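You operate a simulated robot arm through the tools that you are given. There is no shell and no other tool. Be economical: measure what you need, move in short steps, check, and stop when the job is done.

Carry out the task below with a simulated robot arm. There is one attempt and no reset: what you move stays moved.

TASK
Put the blue buffer from the packing end of the island on top of the beige wood-backed wax and the yellow buffer on top of the cedar block there.
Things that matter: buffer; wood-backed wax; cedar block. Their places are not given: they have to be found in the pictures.

It is judged by the outcome, as a careful person would: the job done as asked, and still so three seconds after it is handed in. It fails if anything else is knocked over, pushed out of place, dropped, spilled or broken.

THE ROBOT
A 7-joint arm with a two-finger parallel gripper, fixed in place. Base frame: the origin is at the foot of the arm, x ahead of it, y to its left, z up; the work surface is at about z = 0. Lengths are in mm, angles in rad, forces in N, time in s.
With the tool pointing down near the work surface it reaches from about 220 to 580 mm from the base axis. Its first joint turns from -1.152 to 1.152 rad. Payload 2.5 kg.
Tool frame: the origin (TCP) lies between the finger pads and is the grasp point; the fingertips stand 23 mm ahead of it; z points along the fingers, y is the line along which they close. The gripper opens to 94 mm. The fingers are 38 mm wide and 10 mm thick; the gripper's body (54 by 96 mm) begins 39 mm behind the TCP.
Orientation is told as [roll, pitch, yaw] about the base's x, y, z axes, in that order, counted from this pose: with the fingers straight down and closing along the base's y, the tool's x points along the base's -x, its y along +y and its z along -z.

THE INTERFACE
- The arm moves only by the tool play_rows. Its argument "commands" is a list of rows, each a list of 3 entries, a list of its own where there are three numbers: the turn, a rotation vector about the tool's x, y, z in units of 8 degrees (1.0 is 8 degrees), then the shift along the tool's x, y, z in units of 50 mm (1.0 is 50 mm), then the finger opening in mm, from 0 to 94. In form: [[[wx, wy, wz], [tx, ty, tz], grip], ...]. A call has 1 to 20 rows; each row shifts and turns the commanded pose from where the row before left it, along the tool's axes as they then stand. A call with a number of a shift or a turn outside -1 to 1 is refused whole. A row lasts 0.2 s, in which the tool goes at most 50 mm and 0.15 rad; a call with a longer step from one row to the next is refused whole, and so is a gripper value outside its range. A pose out of reach is approached as far as the arm can. The call stops where the force on the tool passes 40 N (or 10 N more than at its start, if that is more) or the arm is blocked; 0.2 s more then pass. The fingers move at their own pace (about 108 mm/s each) and stop on an object; they squeeze with about 43 N. The grip force told is the motor's: it shows also when the fingers shut on nothing. Time passes only in rows, and 0.2 s behind the last, so rows that do not move let the fingers close. It gives the time, the measured TCP pose, the force on the tool (base axes), the opening and the grip force at its end, in the units of the frame above (readings bear some noise), and new pictures: "views" is both (left out), scene, wrist or none.
- Cameras (640 x 400 px; columns grow to the right, rows downward): "scene" is fixed at [104.7, -400.3, 542.8]; the picture's right is [0.93, -0.38, 0.00], its down [-0.22, -0.54, -0.81] and it looks along [0.31, 0.75, -0.58] (base axes); focal length 354 px, centre (320, 200). "wrist" rides on the gripper at [-39, 0, -44] in the tool frame; the picture's right is [0.00, -1.00, 0.00], its down [0.97, 0.00, -0.24] and it looks along [0.24, 0.00, 0.97] (tool axes); focal length 218 px, centre (320, 200).
- point_at(camera, pixels): for up to 12 pixels [column, row] of the newest picture of that camera ("zoom" is the newest enlarged one), the place [x, y, z] in the base frame of the surface seen there, good to about 2 mm. No time passes.
- inspect(camera, box): a new picture of the part [left, top, right, bottom] of that camera's present view, enlarged. No time passes.
- close_job(): hands the job in; it is judged then, once.

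Work in short steps. Measure before you move; look again where a grasp or a placing could have gone wrong, and mend it. You have 60 turns and 120 pictures in all, the two below and enlarged ones among them. Open the gripper and draw the arm clear of the work before you hand the job in, unless the task says otherwise; then end with one line.

The tools are called after "Request:" as name(argument=value, ...) on one line, values as JSON. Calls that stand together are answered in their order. play_rows: Moves the arm, as the interface text tells. Its arguments: {"type":"object","properties":{"commands":{"type":"array"},"views":{"type":"string","enum":["both","scene","wrist","none"]}},"required":["commands"]} The other tools are called the same way: point_at (camera, pixels) gives the place of the surface under pixels of a picture; inspect (camera, box) takes an enlarged picture of a part of a camera's view; close_job () hands the job in.

At the start:

```text
time_s: 0.0
ee_pos: [340.4, 15.9, 282.8]
tcp_rot: [0.0, 0.001, 0.0]
contact_force: [0.9, 0.6, 0.6]
grip_width: 93.7
gripper_force: 0.1
```

scene: 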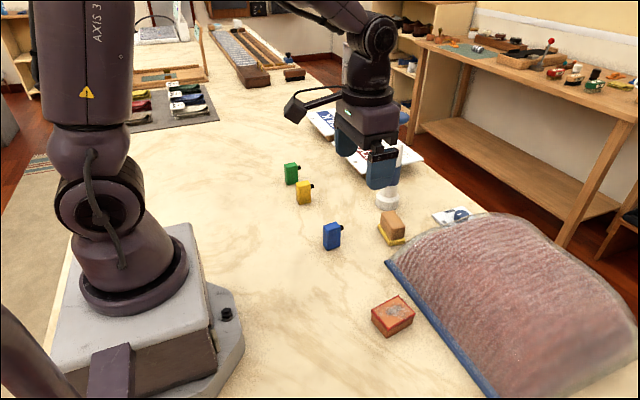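
wrist: 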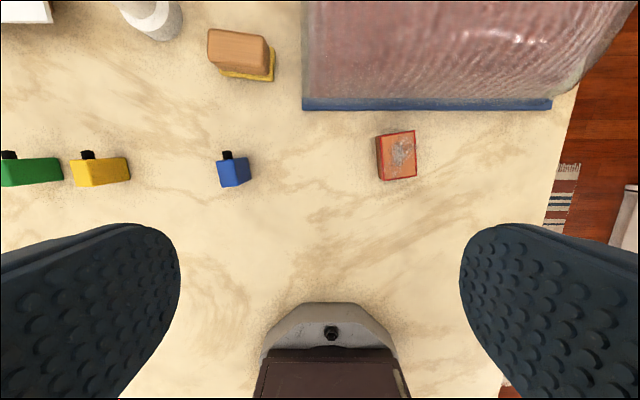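

The wrist view shows green, yellow and blue items, a wood/yellow item and a reddish block. I'll enlarge these to identify them.

Request:
inspect(camera="scene", box=[260, 140, 480, 350])

Request:
inspect(camera="scene", box=[100, 10, 340, 160])

Request:
inspect(camera="wrist", box=[0, 0, 440, 220])

```text
1.90 times, centred on (370, 245) of scene
```

zoom: 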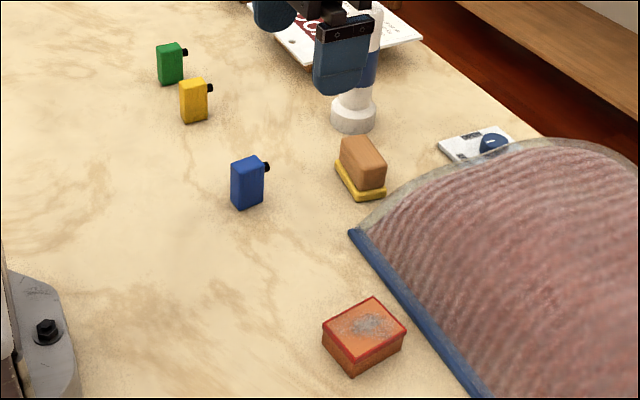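

```text
2.67 times, centred on (220, 85) of scene
```

zoom: 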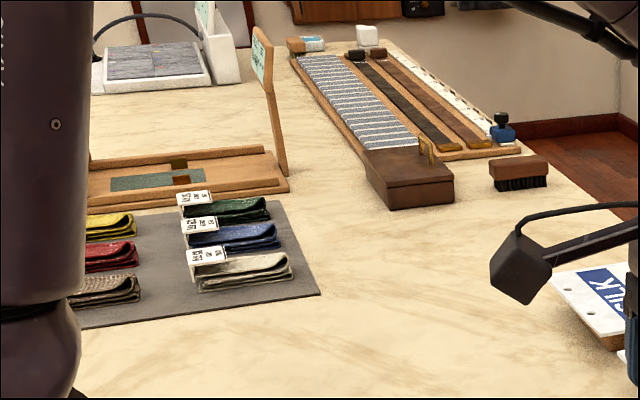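

```text
1.45 times, centred on (220, 110) of wrist
```

zoom: 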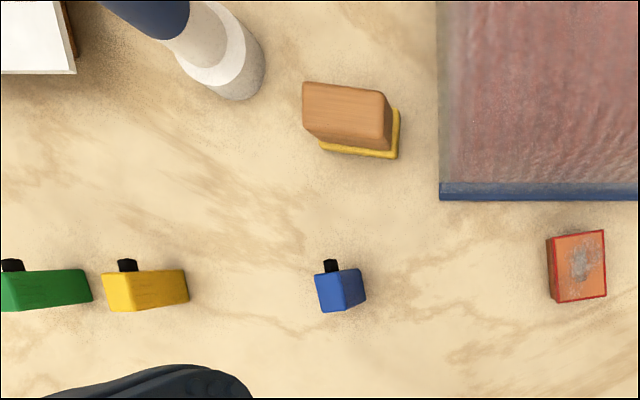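

Zooming closer on the candidate targets to be sure which is which.

Request:
inspect(camera="scene", box=[360, 180, 480, 255])

Request:
inspect(camera="scene", box=[350, 280, 446, 340])

Request:
inspect(camera="scene", box=[270, 150, 366, 260])

```text
5.33 times, centred on (420, 218) of scene
```

zoom: 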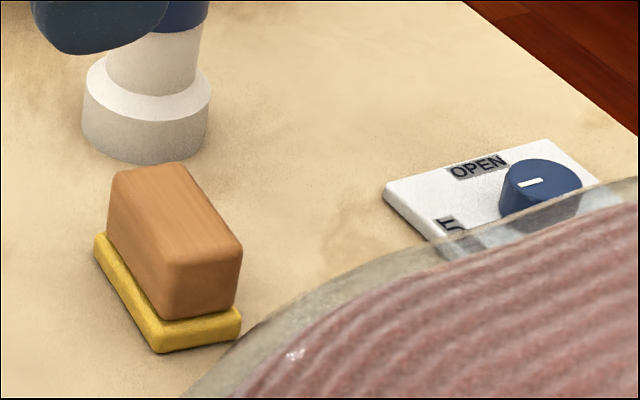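

```text
6.67 times, centred on (398, 310) of scene
```

zoom: 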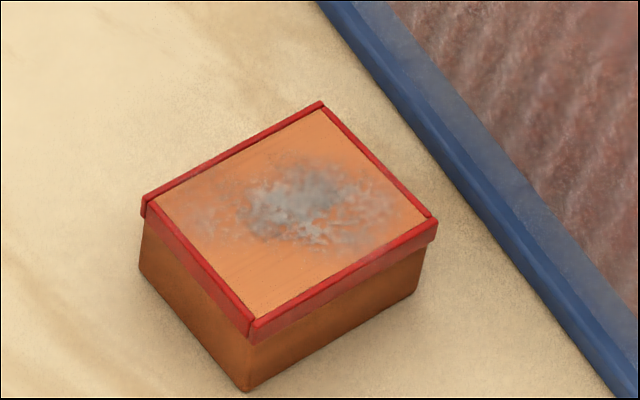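

```text
3.64 times, centred on (318, 205) of scene
```

zoom: 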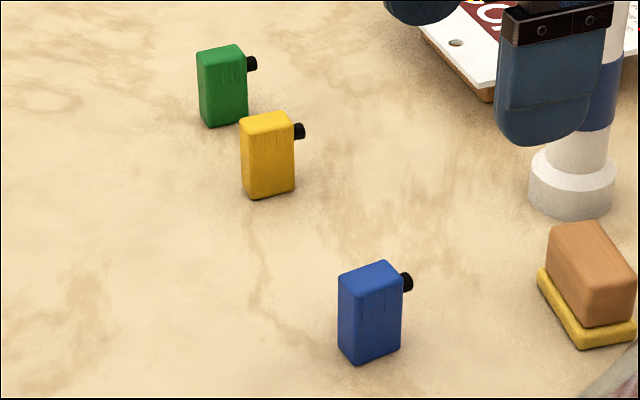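

I take the wood block with the yellow wax sole as the wood-backed wax and the reddish block as the cedar block. Next I measure them all.

Request:
point_at(camera="zoom", pixels=[[345, 275], [380, 263], [400, 280], [358, 292], [358, 358], [400, 345], [408, 282], [246, 122], [272, 112], [292, 122], [250, 195], [293, 188]])

Request:
point_at(camera="scene", pixels=[[383, 212], [391, 211], [404, 224], [393, 230], [391, 244], [404, 240], [373, 310], [398, 296], [413, 313], [388, 330], [393, 312], [388, 337]])

Request:
point_at(camera="wrist", pixels=[[235, 161], [248, 157], [249, 184], [238, 187], [219, 160], [227, 154], [129, 158], [130, 178], [72, 160], [88, 155], [10, 155], [30, 175]])

Request:
point_at(camera="wrist", pixels=[[378, 137], [414, 131], [417, 175], [383, 180], [398, 155], [209, 31], [265, 40], [261, 72], [210, 62], [237, 45], [275, 50], [272, 81]])

```text
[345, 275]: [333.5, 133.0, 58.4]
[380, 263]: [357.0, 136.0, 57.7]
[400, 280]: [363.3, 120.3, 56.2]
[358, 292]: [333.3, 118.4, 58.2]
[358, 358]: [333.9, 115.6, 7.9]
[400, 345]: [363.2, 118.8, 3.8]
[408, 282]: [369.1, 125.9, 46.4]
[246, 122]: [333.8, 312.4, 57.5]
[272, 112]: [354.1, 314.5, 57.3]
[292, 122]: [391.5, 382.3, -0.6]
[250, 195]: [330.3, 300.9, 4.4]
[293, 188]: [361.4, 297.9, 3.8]
```

```text
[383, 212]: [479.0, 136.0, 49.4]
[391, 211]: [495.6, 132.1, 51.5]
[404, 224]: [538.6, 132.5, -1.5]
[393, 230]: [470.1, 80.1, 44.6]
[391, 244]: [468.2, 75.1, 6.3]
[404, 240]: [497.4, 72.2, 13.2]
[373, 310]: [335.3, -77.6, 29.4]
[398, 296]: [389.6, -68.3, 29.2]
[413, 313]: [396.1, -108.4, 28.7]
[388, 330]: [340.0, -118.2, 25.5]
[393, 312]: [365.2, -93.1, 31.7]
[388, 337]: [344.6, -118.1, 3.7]
```

```text
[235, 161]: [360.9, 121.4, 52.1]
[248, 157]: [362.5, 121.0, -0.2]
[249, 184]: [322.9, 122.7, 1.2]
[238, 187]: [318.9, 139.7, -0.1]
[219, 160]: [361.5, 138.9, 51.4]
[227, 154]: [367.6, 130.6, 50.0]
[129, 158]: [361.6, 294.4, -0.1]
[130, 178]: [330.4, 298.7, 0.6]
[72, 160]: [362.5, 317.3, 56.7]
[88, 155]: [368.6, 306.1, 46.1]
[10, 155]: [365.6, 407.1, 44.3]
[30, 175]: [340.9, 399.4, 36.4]
```

```text
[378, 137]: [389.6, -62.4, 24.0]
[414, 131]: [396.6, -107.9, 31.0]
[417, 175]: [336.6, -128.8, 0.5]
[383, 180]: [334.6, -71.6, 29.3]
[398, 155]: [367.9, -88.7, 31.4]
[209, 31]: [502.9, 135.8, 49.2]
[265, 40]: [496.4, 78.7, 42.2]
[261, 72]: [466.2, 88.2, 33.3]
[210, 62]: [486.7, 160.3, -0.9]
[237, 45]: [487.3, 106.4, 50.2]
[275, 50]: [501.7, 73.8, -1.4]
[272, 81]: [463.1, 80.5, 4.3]
```

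Blue centre is about (348,128), yellow (346,307), cedar top (365,-93,31) and wax top (487,107,50). Next I check the neighbouring bottle and the bubble wrap for clearance.

Request:
point_at(camera="scene", pixels=[[388, 203], [388, 193], [393, 180], [402, 160], [395, 141], [405, 262], [440, 225], [480, 217], [455, 260], [430, 300], [520, 260], [400, 128]])

Request:
point_at(camera="wrist", pixels=[[150, 15], [178, 20], [165, 38], [150, 8], [130, 12], [303, 100], [305, 50], [305, 10], [350, 50], [400, 104], [400, 90], [40, 20]])

Request:
inspect(camera="scene", box=[310, 80, 430, 215])

```text
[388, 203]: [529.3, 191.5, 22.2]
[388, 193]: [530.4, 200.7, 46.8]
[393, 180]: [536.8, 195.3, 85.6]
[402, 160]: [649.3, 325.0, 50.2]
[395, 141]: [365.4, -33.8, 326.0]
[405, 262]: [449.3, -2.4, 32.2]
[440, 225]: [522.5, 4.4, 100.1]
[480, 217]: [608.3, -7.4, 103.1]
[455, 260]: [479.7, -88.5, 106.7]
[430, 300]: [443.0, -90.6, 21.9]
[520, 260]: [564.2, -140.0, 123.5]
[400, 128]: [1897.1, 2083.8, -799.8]
```

```text
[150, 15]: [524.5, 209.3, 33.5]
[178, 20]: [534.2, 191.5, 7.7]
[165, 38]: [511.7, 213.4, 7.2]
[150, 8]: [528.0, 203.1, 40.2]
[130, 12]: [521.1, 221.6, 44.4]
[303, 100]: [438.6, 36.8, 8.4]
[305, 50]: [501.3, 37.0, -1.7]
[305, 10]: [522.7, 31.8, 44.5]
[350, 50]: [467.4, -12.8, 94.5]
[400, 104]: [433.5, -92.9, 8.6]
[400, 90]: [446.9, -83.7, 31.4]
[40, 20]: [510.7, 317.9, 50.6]
```

```text
2.96 times, centred on (370, 148) of scene
```

zoom: 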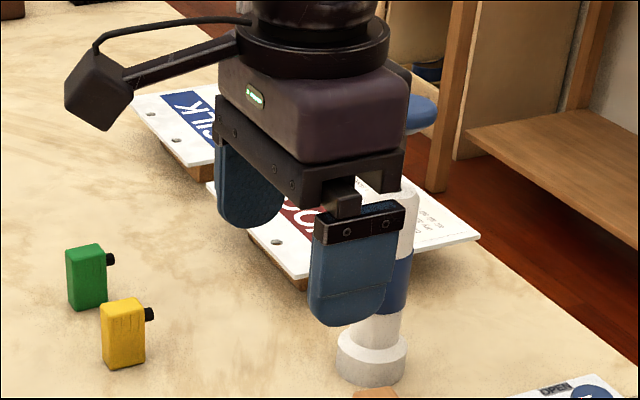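

There's a black cube on a rod near (295,108) that may be part of the gripper or of the scene, so I check where it sits.

Request:
point_at(camera="scene", pixels=[[295, 108], [290, 115], [320, 98], [333, 95], [345, 140], [385, 165], [362, 110], [382, 130], [310, 87]])

```text
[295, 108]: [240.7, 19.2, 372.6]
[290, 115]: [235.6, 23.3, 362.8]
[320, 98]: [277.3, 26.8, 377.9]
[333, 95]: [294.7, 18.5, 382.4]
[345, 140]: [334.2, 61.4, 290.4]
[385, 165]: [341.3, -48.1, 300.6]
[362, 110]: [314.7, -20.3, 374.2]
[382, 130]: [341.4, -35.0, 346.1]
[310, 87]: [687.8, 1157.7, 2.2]
```

The cube belongs to the gripper and sits high behind it, so it is harmless. I move over the blue buffer at about z=120 and look.

Request:
play_rows(commands=[[[0, 0, 0], [-0.05, 0.75, 0], 70], [[0, 0, 0], [-0.05, 0.75, 0], 70], [[0, 0, 0], [-0.052, 0.742, 0], 70], [[0, 0, 0], [0, 0, 0.9], 70], [[0, 0, 0], [0, 0, 0.9], 70], [[0, 0, 0], [0, 0, 0.9], 70], [[0, 0, 0], [0, 0, 0.5], 70], [[0, 0, 0], [0, 0, 0], 70]])

```text
time_s: 1.8
ee_pos: [348.1, 127.2, 121.5]
tcp_rot: [0.0, 0.001, 0.0]
contact_force: [-0.5, -0.1, 0.2]
grip_width: 70.0
gripper_force: 0.0
```

scene: 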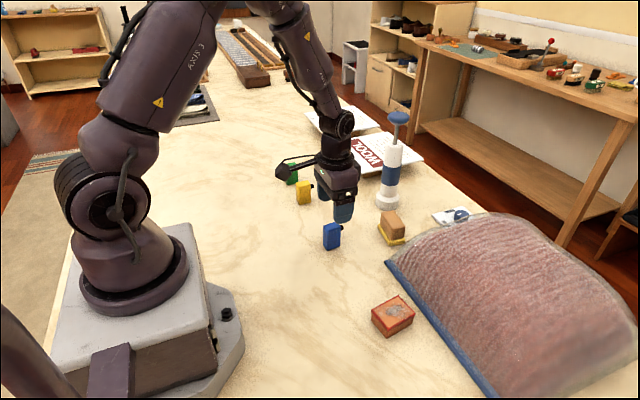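
wrist: 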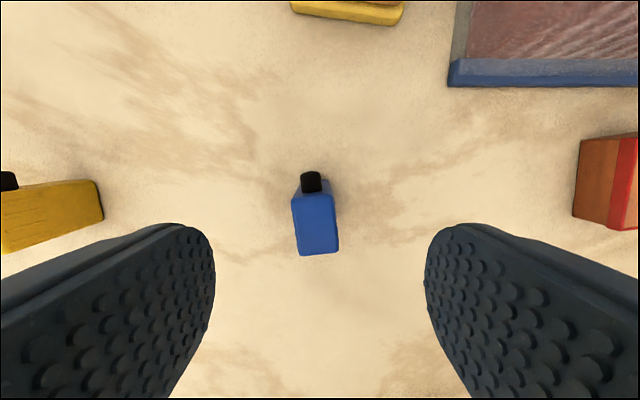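

The blue top is seen at (315,222), slightly turned. I measure its corners.

Request:
point_at(camera="wrist", pixels=[[294, 200], [301, 248], [332, 197], [336, 247], [311, 180], [316, 225], [305, 252], [333, 250]])

Request:
inspect(camera="wrist", box=[260, 150, 380, 270])

```text
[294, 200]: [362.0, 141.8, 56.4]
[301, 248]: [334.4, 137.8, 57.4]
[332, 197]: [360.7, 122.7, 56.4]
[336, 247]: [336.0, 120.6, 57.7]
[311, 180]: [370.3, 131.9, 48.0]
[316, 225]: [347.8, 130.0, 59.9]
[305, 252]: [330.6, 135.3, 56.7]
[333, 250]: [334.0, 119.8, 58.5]
```

```text
3.33 times, centred on (320, 210) of wrist
```

zoom: 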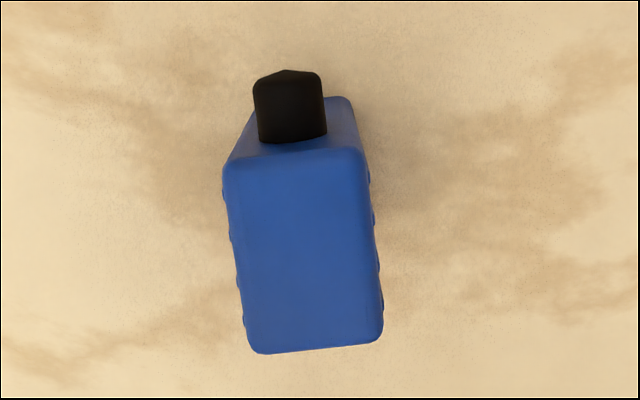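

I centre on (347.5,130), yaw about +6.5°, and go down to z≈37.

Request:
play_rows(commands=[[[0, 0, 0], [0.012, 0.056, 0], 70], [[0, 0, -0.8], [0, 0, 0], 70], [[0, 0, 0], [0, 0, 0.6], 70], [[0, 0, 0], [0, 0, 0.6], 70], [[0, 0, 0], [0, 0, 0.49], 70], [[0, 0, 0], [0, 0, 0], 70]])

```text
time_s: 3.2
ee_pos: [345.9, 128.9, 36.9]
tcp_rot: [0.001, 0.0, 0.114]
contact_force: [-0.6, 0.7, 0.1]
grip_width: 70.2
gripper_force: 0.1
```

scene: 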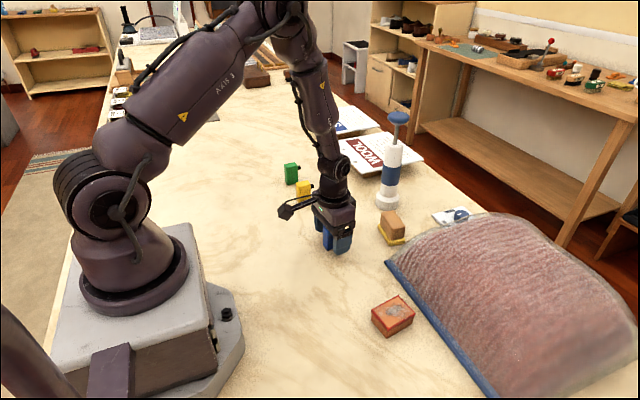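
wrist: 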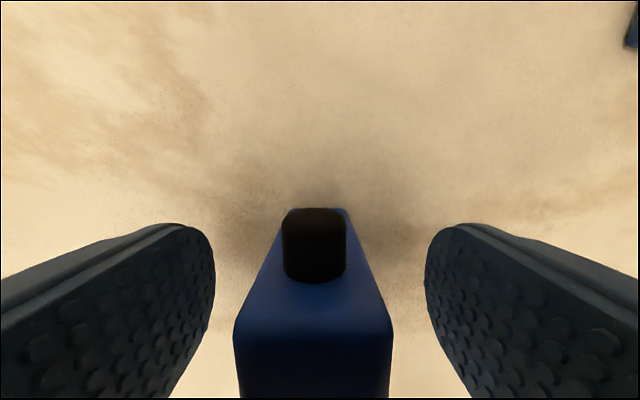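

The buffer is well aligned between the fingers. I close and lift 40 mm.

Request:
play_rows(commands=[[[0, 0, 0], [0, 0, 0], 40], [[0, 0, 0], [0, 0, 0], 24], [[0, 0, 0], [0, 0, 0], 10], [[0, 0, 0], [0, 0, 0], 10], [[0, 0, 0], [0, 0, -0.4], 10], [[0, 0, 0], [0, 0, -0.8], 10], [[0, 0, 0], [0, 0, -0.9], 10], [[0, 0, 0], [0, 0, 0], 10]])

```text
time_s: 5.0
ee_pos: [345.8, 128.7, 142.7]
tcp_rot: [0.0, 0.0, 0.11]
contact_force: [0.7, -0.6, -1.5]
grip_width: 22.2
gripper_force: 43.2
```

scene: 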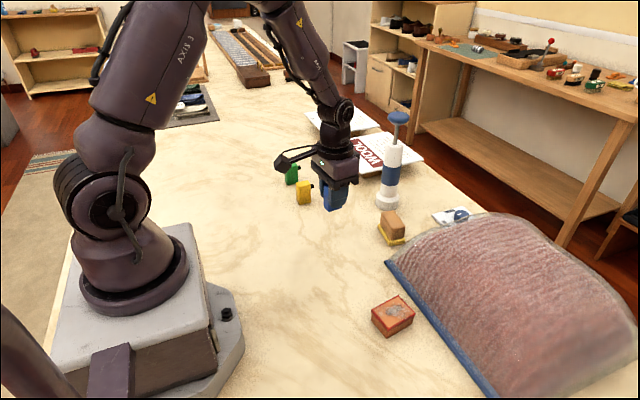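
wrist: 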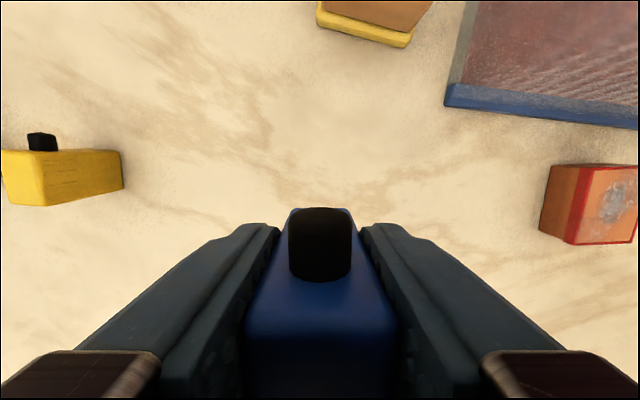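

The grip is firm. I move toward the wax, staying high, to see its top.

Request:
play_rows(commands=[[[0, 0, 0], [-0.48, -0.2, -0.3], 10], [[0, 0, 0], [-0.48, -0.2, -0.3], 10], [[0, 0, 0], [-0.48, -0.2, 0], 10], [[0, 0, 0], [0, 0, 0], 10]])

```text
time_s: 6.0
ee_pos: [423.4, 107.3, 173.6]
tcp_rot: [0.001, 0.0, 0.111]
contact_force: [0.2, 0.0, -0.2]
grip_width: 21.9
gripper_force: 43.3
```

scene: 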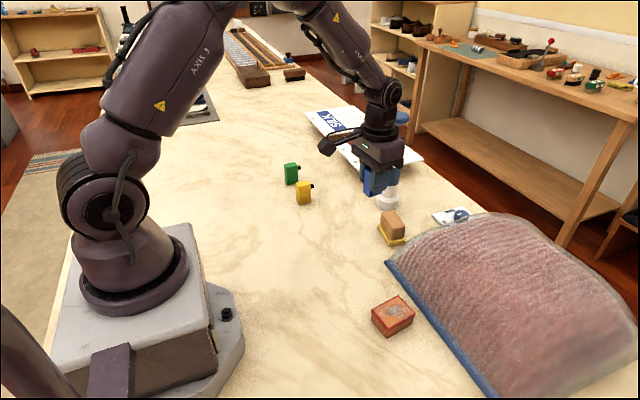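
wrist: 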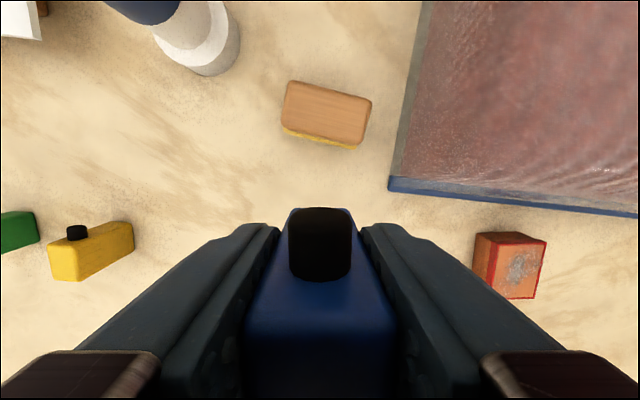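

The wax's wooden top is at (327,112). I measure its corners and the flat top.

Request:
inspect(camera="wrist", box=[270, 65, 390, 165])

Request:
point_at(camera="wrist", pixels=[[289, 83], [283, 118], [372, 101], [363, 138], [327, 112], [290, 90], [287, 115], [366, 104], [360, 132], [332, 93], [323, 128]])

```text
4.00 times, centred on (330, 115) of wrist
```

zoom: 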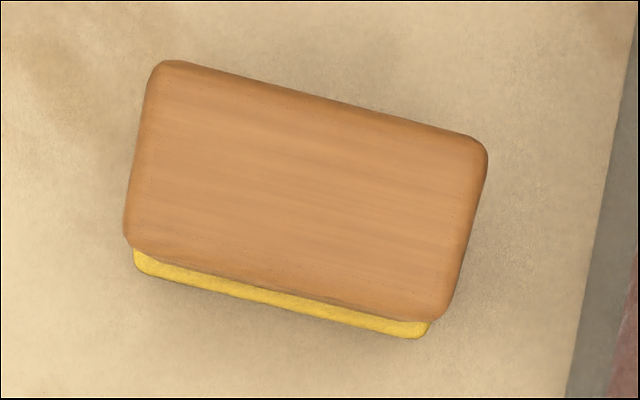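

```text
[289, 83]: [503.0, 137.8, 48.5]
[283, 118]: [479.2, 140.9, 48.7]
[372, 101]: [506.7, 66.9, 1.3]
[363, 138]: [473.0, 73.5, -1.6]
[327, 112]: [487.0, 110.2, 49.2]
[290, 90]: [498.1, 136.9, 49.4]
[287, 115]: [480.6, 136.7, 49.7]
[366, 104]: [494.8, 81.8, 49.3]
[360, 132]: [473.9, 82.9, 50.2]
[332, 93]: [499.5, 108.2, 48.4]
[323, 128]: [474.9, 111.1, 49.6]
```

The wood top is 28×57 mm, centred at (487,109.5), with its long axis about 6.5° off y. Turning the buffer to yaw ≈83.5° puts its long side along the wood, so I rotate here up high.

Request:
play_rows(commands=[[[0, 0, -0.963], [0, 0, 0], 10], [[0, 0, -0.963], [0, 0, 0], 10], [[0, 0, -0.963], [0, 0, 0], 10], [[0, 0, -0.963], [0, 0, 0], 10], [[0, 0, -0.963], [0, 0, 0], 10], [[0, 0, -0.963], [0, 0, 0], 10], [[0, 0, -0.963], [0, 0, 0], 10], [[0, 0, -0.963], [0, 0, 0], 10], [[0, 0, -0.963], [0, 0, 0], 10], [[0, 0, -0.963], [0, 0, 0], 10], [[0, 0, 0], [0, 0, 0], 10]])

```text
time_s: 8.4
ee_pos: [421.7, 107.4, 172.1]
tcp_rot: [0.001, 0.0, 1.456]
contact_force: [-0.6, 0.1, -0.6]
grip_width: 22.1
gripper_force: 42.8
```

scene: 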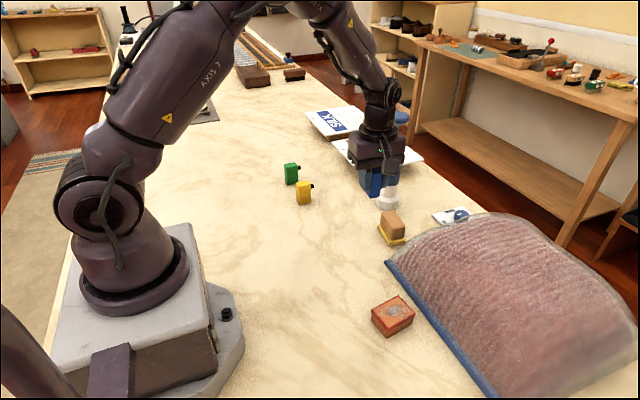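
wrist: 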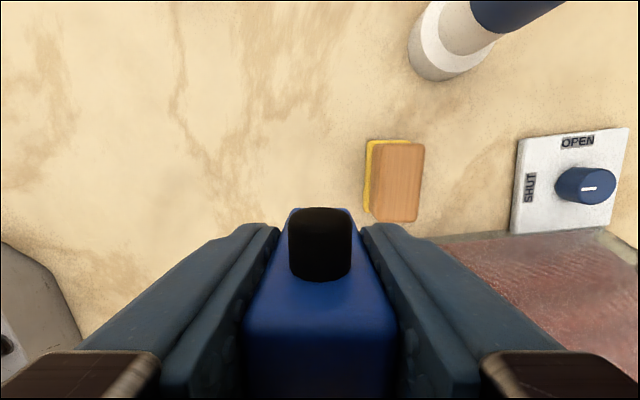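

I check where the gripper's side-mounted cube now is.

Request:
inspect(camera="scene", box=[330, 70, 450, 220])

Request:
point_at(camera="scene", pixels=[[378, 155], [395, 155], [360, 150], [378, 140], [400, 145], [375, 180]])

Request:
point_at(camera="wrist", pixels=[[371, 143], [424, 144], [417, 220], [375, 217], [398, 180], [590, 160], [440, 240], [520, 230]])

```text
2.67 times, centred on (390, 145) of scene
```

zoom: 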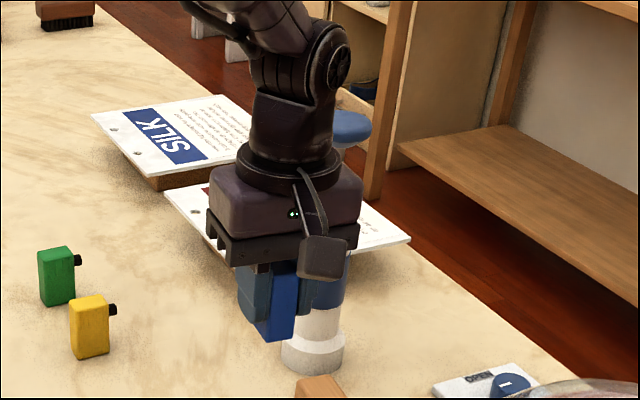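

```text
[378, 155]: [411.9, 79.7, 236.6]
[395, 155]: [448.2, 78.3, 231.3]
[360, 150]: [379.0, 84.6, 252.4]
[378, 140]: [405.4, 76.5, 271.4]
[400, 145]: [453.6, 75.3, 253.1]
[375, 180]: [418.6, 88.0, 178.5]
```

```text
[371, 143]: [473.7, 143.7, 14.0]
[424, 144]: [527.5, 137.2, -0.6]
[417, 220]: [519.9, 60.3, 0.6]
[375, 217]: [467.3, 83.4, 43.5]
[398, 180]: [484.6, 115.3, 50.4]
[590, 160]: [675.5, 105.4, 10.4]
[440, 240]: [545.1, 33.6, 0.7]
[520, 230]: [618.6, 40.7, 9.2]
```

The cube hangs at −y, well above the wrap. I move over the wax centre and go down to about z=110 for a check.

Request:
play_rows(commands=[[[0, 0, 0], [-0.077, -0.646, 0], 10], [[0, 0, 0], [-0.077, -0.646, 0], 10], [[0, 0, 0], [0, 0, 0.6], 10], [[0, 0, 0], [0, 0, 0.6], 10], [[0, 0, 0], [0, 0, 0], 10]])

```text
time_s: 9.6
ee_pos: [485.8, 108.6, 112.8]
tcp_rot: [0.001, -0.001, 1.457]
contact_force: [0.2, 0.6, -0.1]
grip_width: 22.3
gripper_force: 43.4
```

scene: 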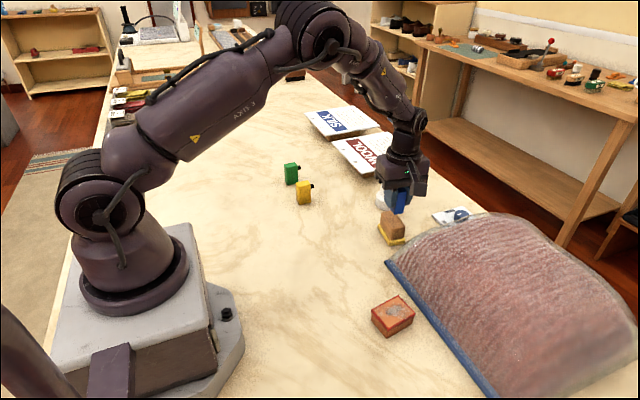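
wrist: 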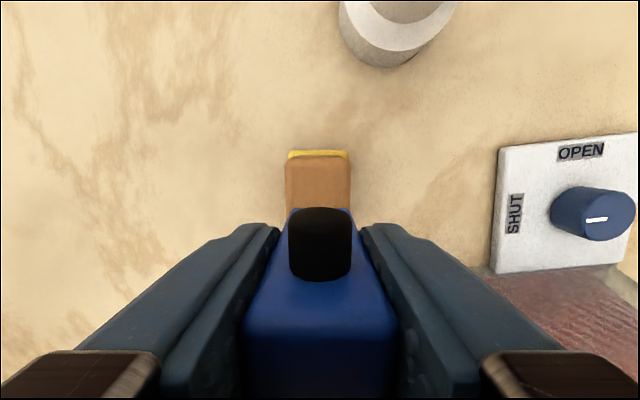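

It is laterally centred on the wax. I lower to contact with small final steps.

Request:
play_rows(commands=[[[0, 0, 0], [0, 0, 0.2], 10], [[0, 0, 0], [0, 0, 0.2], 10], [[0, 0, 0], [0, 0, 0.04], 10], [[0, 0, 0], [0, 0, 0.03], 10], [[0, 0, 0], [0, 0, 0.03], 10], [[0, 0, 0], [0, 0, 0], 10]])

Request:
inspect(camera="scene", box=[350, 170, 440, 250])

```text
time_s: 11.0
ee_pos: [486.1, 108.5, 87.6]
tcp_rot: [0.0, 0.002, 1.456]
contact_force: [0.8, -0.2, -0.4]
grip_width: 22.1
gripper_force: 43.4
```

scene: 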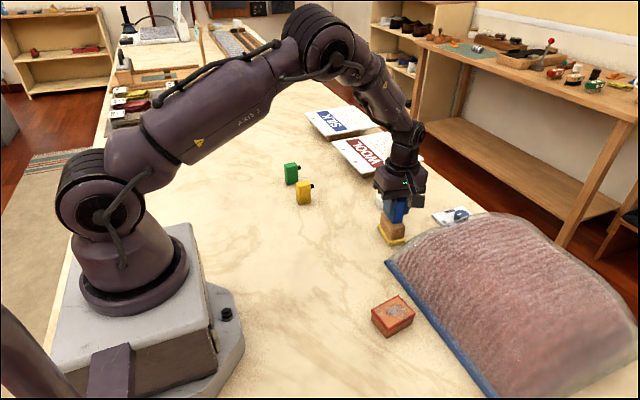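
wrist: 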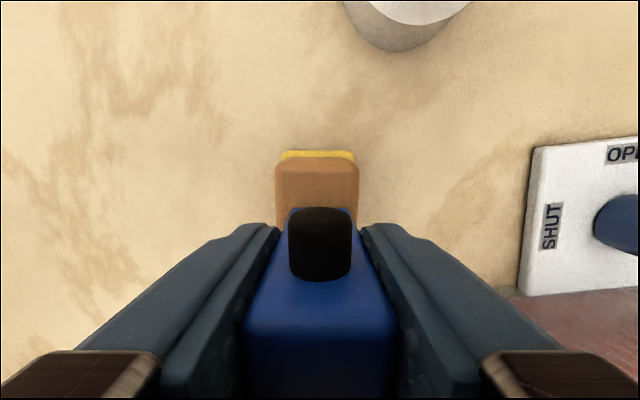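

```text
5.00 times, centred on (395, 210) of scene
```

zoom: 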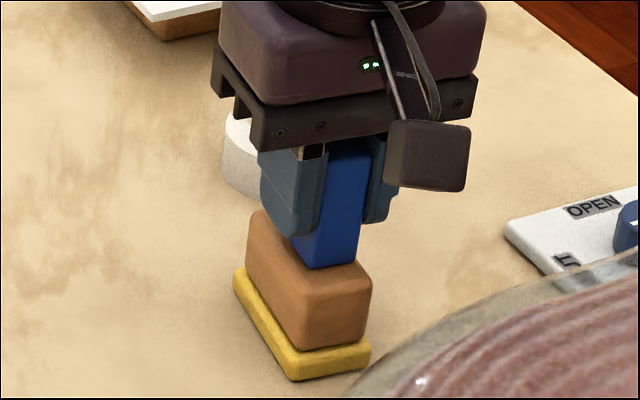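

It looks close to contact, so I take small steps down watching the force.

Request:
play_rows(commands=[[[0, 0, 0], [0, 0.01, 0.012], 10], [[0, 0, 0], [0, 0, 0.01], 10], [[0, 0, 0], [0, 0, 0], 10]], views="none")

```text
time_s: 11.8
ee_pos: [486.0, 108.1, 87.1]
tcp_rot: [0.0, 0.0, 1.456]
contact_force: [-1.0, -1.4, 5.4]
grip_width: 22.3
gripper_force: 43.2
```

Contact shows as +5 N upward. I release and retreat straight up.

Request:
play_rows(commands=[[[0, 0, 0], [0, 0, 0], 26], [[0, 0, 0], [0, 0, 0], 40], [[0, 0, 0], [0, 0, 0], 50], [[0, 0, 0], [0, 0, -0.3], 50], [[0, 0, 0], [0, 0, -0.8], 50], [[0, 0, 0], [0, 0, -0.8], 50], [[0, 0, 0], [0, 0, -0.8], 50], [[0, 0, 0], [0, 0, 0], 50]])

Request:
inspect(camera="scene", box=[350, 170, 440, 250])

```text
time_s: 13.6
ee_pos: [486.7, 107.2, 221.4]
tcp_rot: [0.0, 0.0, 1.454]
contact_force: [-0.4, 0.2, -0.6]
grip_width: 49.9
gripper_force: 0.1
```

scene: 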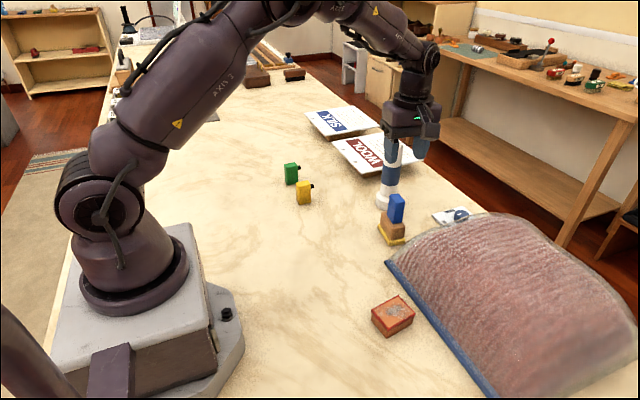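
wrist: 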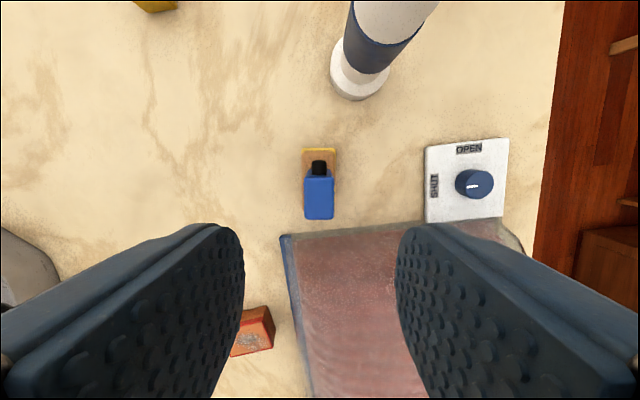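

```text
5.00 times, centred on (395, 210) of scene
```

zoom: 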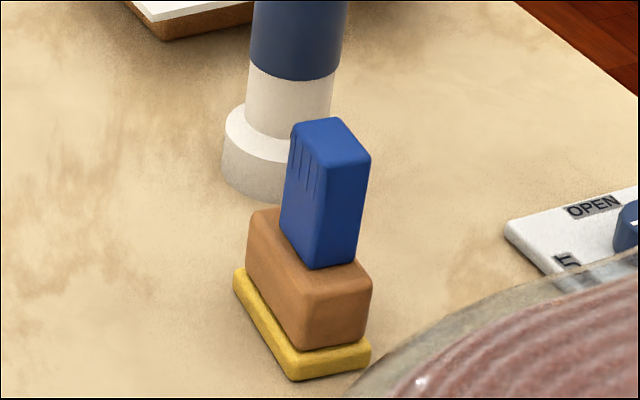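

The blue buffer stands well on the wax. I back off toward the base, turn back, and go over the yellow buffer.

Request:
play_rows(commands=[[[0, 0, 0], [0, 0.97, 0], 50], [[0, 0, 0], [0, 0.97, 0], 50], [[0, 0, 0.963], [0, 0, 0], 60], [[0, 0, 0.963], [0, 0, 0], 60], [[0, 0, 0.963], [0, 0, 0], 60], [[0, 0, 0.963], [0, 0, 0], 60], [[0, 0, 0.963], [0, 0, 0], 60], [[0, 0, 0.963], [0, 0, 0], 60], [[0, 0, 0.963], [0, 0, 0], 60], [[0, 0, 0.963], [0, 0, 0], 60], [[0, 0, 0.963], [0, 0, 0], 60], [[0, 0, 0.963], [0, 0, 0], 60], [[0, 0, 0], [0.087, 0.814, 0], 60], [[0, 0, 0], [0.087, 0.814, 0], 60], [[0, 0, 0], [0.087, 0.814, 0], 60], [[0, 0, 0], [0.087, 0.814, 0], 60], [[0, 0, 0], [0.087, 0.814, 0.5], 60], [[0, 0, 0], [0, 0, 0.7], 60], [[0, 0, 0], [0, 0, 0.7], 60], [[0, 0, 0], [0, 0, 0], 60]])

```text
time_s: 17.8
ee_pos: [344.7, 320.7, 124.1]
tcp_rot: [0.0, 0.0, 0.111]
contact_force: [0.1, 0.4, 0.2]
grip_width: 59.9
gripper_force: 0.0
```

scene: 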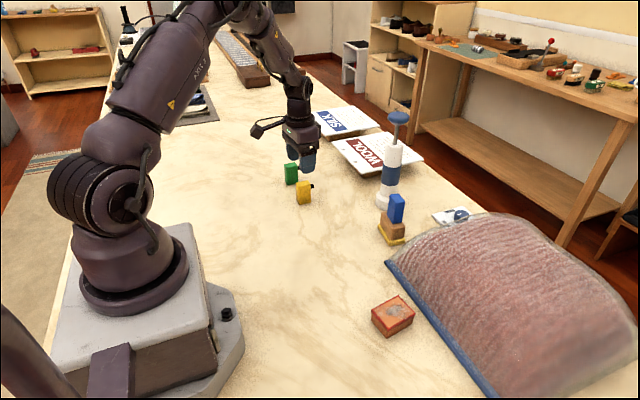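
wrist: 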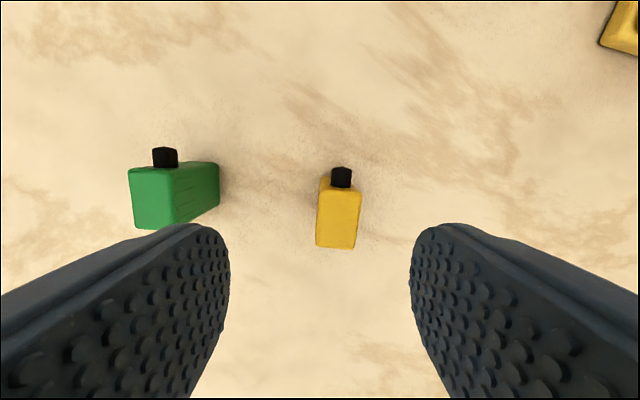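

The yellow top is at (339,218). I measure its corners and the green one's near edge.

Request:
point_at(camera="wrist", pixels=[[322, 193], [318, 244], [359, 195], [354, 246], [340, 220], [341, 178], [218, 175], [177, 220], [185, 175], [350, 192], [330, 192]])

Request:
inspect(camera="wrist", box=[280, 150, 400, 270])

```text
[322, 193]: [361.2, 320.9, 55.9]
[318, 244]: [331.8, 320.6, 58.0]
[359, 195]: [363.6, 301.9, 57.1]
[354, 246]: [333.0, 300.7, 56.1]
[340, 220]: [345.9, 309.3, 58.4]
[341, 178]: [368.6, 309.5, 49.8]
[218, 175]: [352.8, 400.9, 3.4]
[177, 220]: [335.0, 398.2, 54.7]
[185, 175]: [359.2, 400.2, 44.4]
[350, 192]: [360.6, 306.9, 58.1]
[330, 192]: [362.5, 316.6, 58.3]
```

```text
3.33 times, centred on (340, 210) of wrist
```

zoom: 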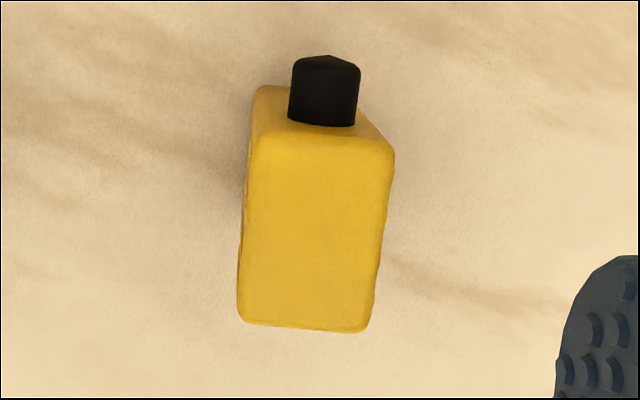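

Yellow's centre is (347,310.5) with yaw ≈0. I align and descend to z≈37; the left finger clears green (y≈398) easily.

Request:
play_rows(commands=[[[0, 0, 0], [-0.023, -0.208, 0], 60], [[0, 0, 0.71], [0, 0, 0], 60], [[0, 0, 0], [0, 0, 0.6], 60], [[0, 0, 0], [0, 0, 0.6], 60], [[0, 0, 0], [0, 0, 0.542], 60], [[0, 0, 0], [0, 0, 0], 60]])

```text
time_s: 19.2
ee_pos: [346.9, 309.5, 39.2]
tcp_rot: [0.0, 0.0, 0.013]
contact_force: [0.2, 0.3, -0.3]
grip_width: 60.1
gripper_force: 0.1
```

scene: 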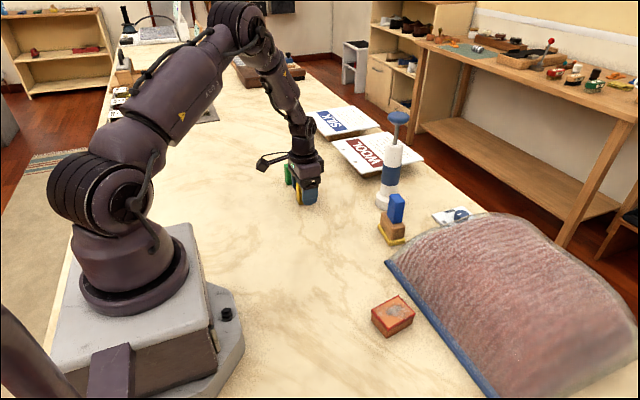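
wrist: 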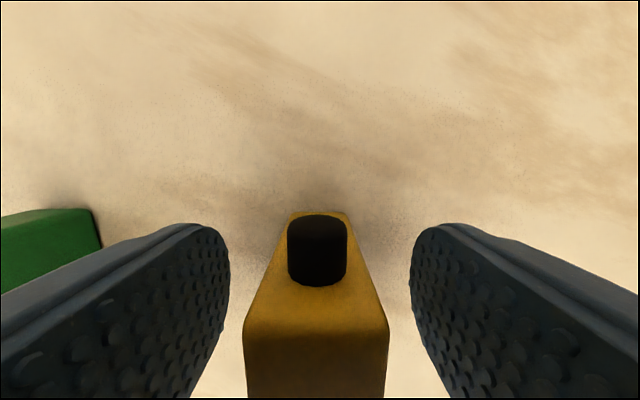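

Aligned. I close, lift, and carry it toward the cedar block, staying high.

Request:
play_rows(commands=[[[0, 0, 0], [0, 0, 0], 40], [[0, 0, 0], [0, 0, 0], 20], [[0, 0, 0], [0, 0, 0], 10], [[0, 0, 0], [0, 0, 0], 10]], views="none")

Request:
play_rows(commands=[[[0, 0, 0], [0, 0, -0.4], 10], [[0, 0, 0], [0, 0, -0.9], 10], [[0, 0, 0], [0, 0, -0.9], 10], [[0, 0, 0], [0, -0.9, 0], 10], [[0, 0, 0], [0, -0.9, 0], 10], [[0, 0, 0], [0, -0.9, 0], 10], [[0, 0, 0], [0, -0.9, 0], 10], [[0, 0, 0], [0, -0.9, 0], 10], [[0, 0, 0], [0.3, -0.9, 0], 10], [[0, 0, 0], [0.3, -0.9, 0], 10], [[0, 0, 0], [0.3, -0.9, 0], 10], [[0, 0, 0], [0, 0, 0], 10]])

```text
time_s: 20.2
ee_pos: [347.8, 308.2, 39.4]
tcp_rot: [0.0, -0.001, 0.012]
contact_force: [-0.5, 0.4, 0.0]
grip_width: 22.2
gripper_force: 43.0
```

```text
time_s: 22.8
ee_pos: [307.2, -49.6, 149.4]
tcp_rot: [0.001, 0.0, 0.014]
contact_force: [0.1, -0.9, -1.0]
grip_width: 22.1
gripper_force: 42.8
```

scene: 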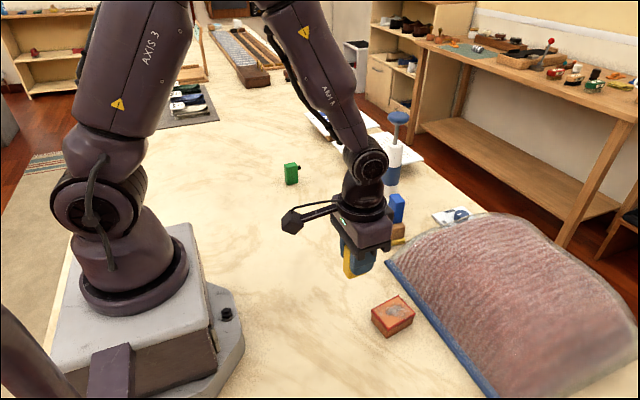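
wrist: 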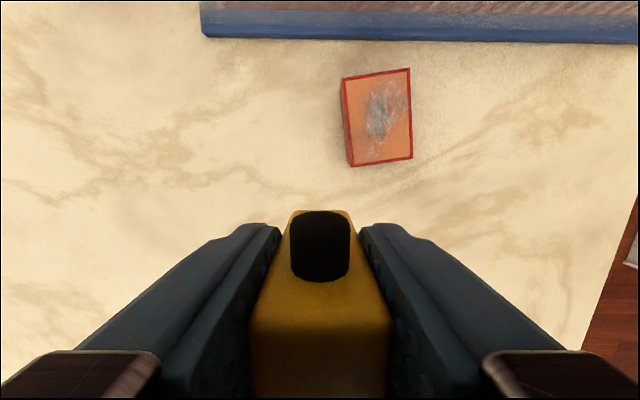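

I measure the cedar block's top.

Request:
point_at(camera="wrist", pixels=[[345, 81], [407, 71], [409, 155], [353, 163], [378, 118], [375, 77], [382, 158], [350, 122], [406, 114], [360, 100], [395, 140]])

Request:
inspect(camera="wrist", box=[320, 55, 440, 175])

```text
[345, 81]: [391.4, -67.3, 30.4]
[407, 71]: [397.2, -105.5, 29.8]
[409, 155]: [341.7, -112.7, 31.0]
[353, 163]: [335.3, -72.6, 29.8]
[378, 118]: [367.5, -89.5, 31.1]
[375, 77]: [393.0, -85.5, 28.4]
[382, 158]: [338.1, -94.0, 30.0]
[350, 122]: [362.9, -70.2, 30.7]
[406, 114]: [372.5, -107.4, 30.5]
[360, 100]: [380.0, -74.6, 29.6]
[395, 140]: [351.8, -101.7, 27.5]
```

```text
3.33 times, centred on (380, 115) of wrist
```

zoom: 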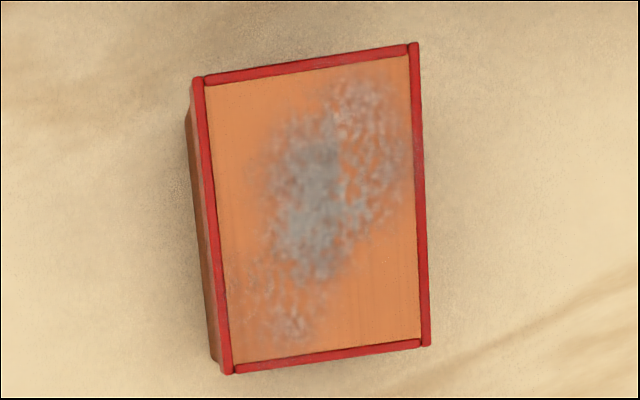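

Cedar's centre is (366.5,-90), top z≈30.5, yaw ≈+0.11. I move over it, match the yaw, and lower to z≈93 for a check.

Request:
play_rows(commands=[[[0, 0, 0], [-0.591, -0.409, 0], 10], [[0, 0, 0], [-0.591, -0.409, 0], 10], [[0, 0, -0.7], [0, 0, 0], 10], [[0, 0, 0], [0, 0, 0.56], 10], [[0, 0, 0], [0, 0, 0.56], 10], [[0, 0, 0], [0, 0, 0], 10]])

Request:
inspect(camera="scene", box=[330, 220, 460, 350])

```text
time_s: 24.2
ee_pos: [365.3, -92.2, 94.0]
tcp_rot: [0.001, -0.001, 0.11]
contact_force: [0.2, -0.1, 0.2]
grip_width: 22.1
gripper_force: 43.1
```

scene: 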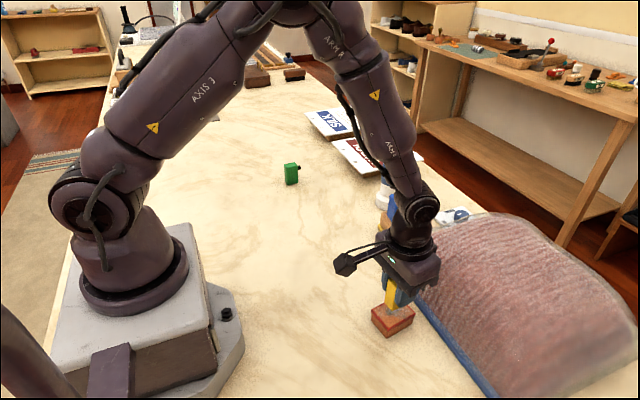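
wrist: 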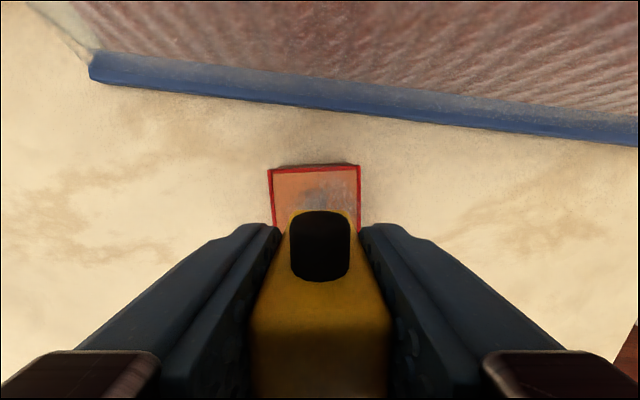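

```text
3.08 times, centred on (395, 285) of scene
```

zoom: 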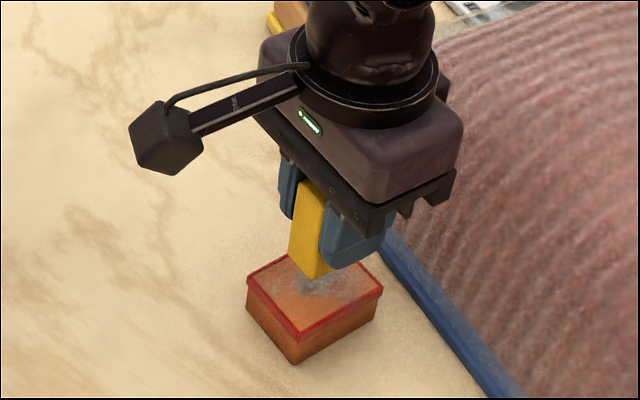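

It needs about a 2 mm shift in +y. I then lower to just above contact and step gently.

Request:
play_rows(commands=[[[0, 0, 0], [-0.02, 0.04, 0], 10], [[0, 0, 0], [0, 0, 0.2], 10], [[0, 0, 0], [0, 0, 0.18], 10], [[0, 0, 0], [0, 0, 0.04], 10], [[0, 0, 0], [0, 0, 0.03], 10], [[0, 0, 0], [0, 0, 0], 10]], views="none")

Request:
play_rows(commands=[[[0, 0, 0], [0, 0, 0.015], 10], [[0, 0, 0], [0, 0, 0], 10]], views="none")

Request:
inspect(camera="scene", box=[350, 260, 430, 345])

```text
time_s: 25.6
ee_pos: [368.4, -88.5, 70.7]
tcp_rot: [-0.001, 0.0, 0.11]
contact_force: [0.2, -0.1, 0.4]
grip_width: 21.8
gripper_force: 43.1
```

```text
time_s: 26.2
ee_pos: [367.5, -90.3, 71.2]
tcp_rot: [-0.001, 0.001, 0.109]
contact_force: [0.4, 0.0, 0.3]
grip_width: 22.0
gripper_force: 43.0
```

```text
4.71 times, centred on (390, 302) of scene
```

zoom: 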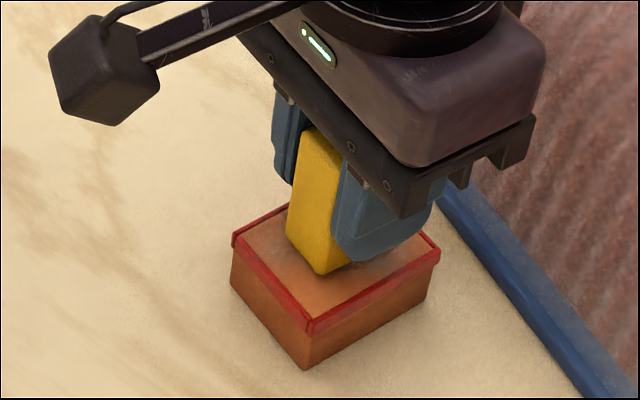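

Very close, but there is no contact yet. I continue in 1 mm steps.

Request:
play_rows(commands=[[[0, 0, 0], [0, 0, 0.02], 10], [[0, 0, 0], [0, 0, 0], 10]], views="none")

Request:
play_rows(commands=[[[0, 0, 0], [0, 0, 0.015], 10], [[0, 0, 0], [0, 0, 0], 10]], views="none")

```text
time_s: 26.8
ee_pos: [367.7, -89.8, 71.1]
tcp_rot: [0.0, 0.001, 0.109]
contact_force: [-0.5, 1.0, 1.0]
grip_width: 22.3
gripper_force: 43.1
```

```text
time_s: 27.4
ee_pos: [367.8, -89.8, 69.8]
tcp_rot: [0.001, -0.003, 0.11]
contact_force: [-3.4, 1.7, 18.3]
grip_width: 22.2
gripper_force: 42.9
```

Firm contact at 18 N. I ease up slightly, release, and retreat upward.

Request:
play_rows(commands=[[[0, 0, 0], [0, 0, -0.01], 10], [[0, 0, 0], [0, 0, 0], 26], [[0, 0, 0], [0, 0, 0], 40], [[0, 0, 0], [0, 0, 0], 50], [[0, 0, 0], [0, 0, -0.3], 50], [[0, 0, 0], [0, 0, -0.8], 50], [[0, 0, 0], [0, 0, -0.8], 50], [[0, 0, 0], [0, 0, -0.8], 50], [[0, 0, 0], [0.8, 0, 0], 50], [[0, 0, 0], [0.8, 0.5, 0], 50], [[0, 0, 0], [0, 0.9, 0], 50], [[0, 0, 0], [0, 0.9, 0], 50], [[0, 0, 0], [0, 0, 0], 50]])

Request:
inspect(camera="scene", box=[330, 170, 450, 350])

```text
time_s: 30.2
ee_pos: [275.9, 18.7, 203.7]
tcp_rot: [0.0, 0.001, 0.11]
contact_force: [-0.2, -0.2, 0.8]
grip_width: 50.2
gripper_force: 0.0
```

scene: 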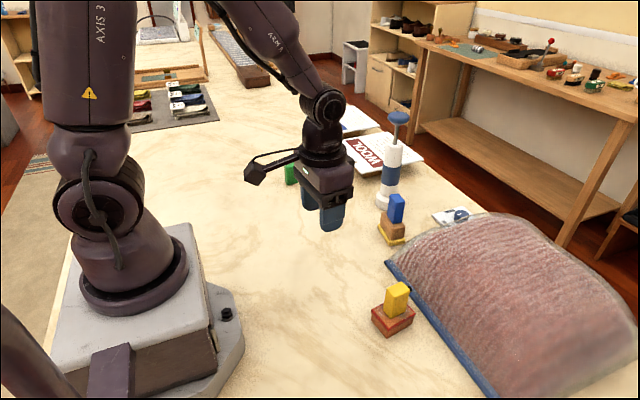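
wrist: 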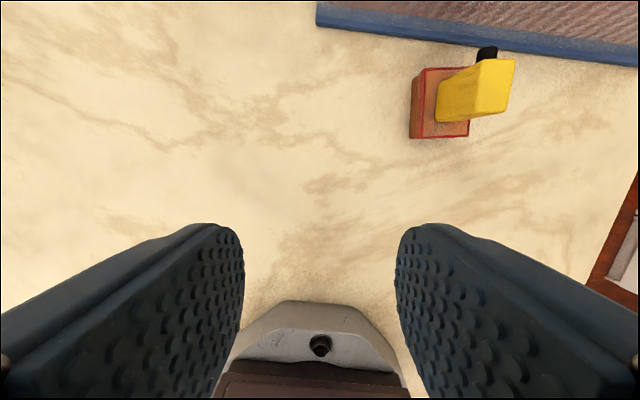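

```text
2.22 times, centred on (390, 260) of scene
```

zoom: 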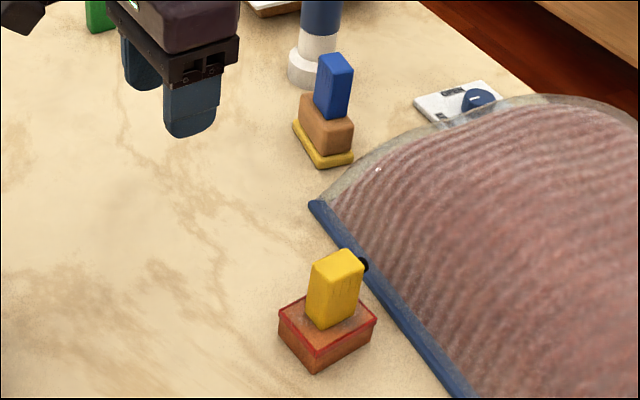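

Both buffers stand upright on their blocks, nothing else was disturbed, and the arm is clear with the gripper open. I hand in the job.

Request:
close_job()

```text
The job is handed in.
```

The blue buffer is on the wood-backed wax and the yellow buffer is on the reddish block I took to be the cedar block. Both were standing upright when I handed the job in.
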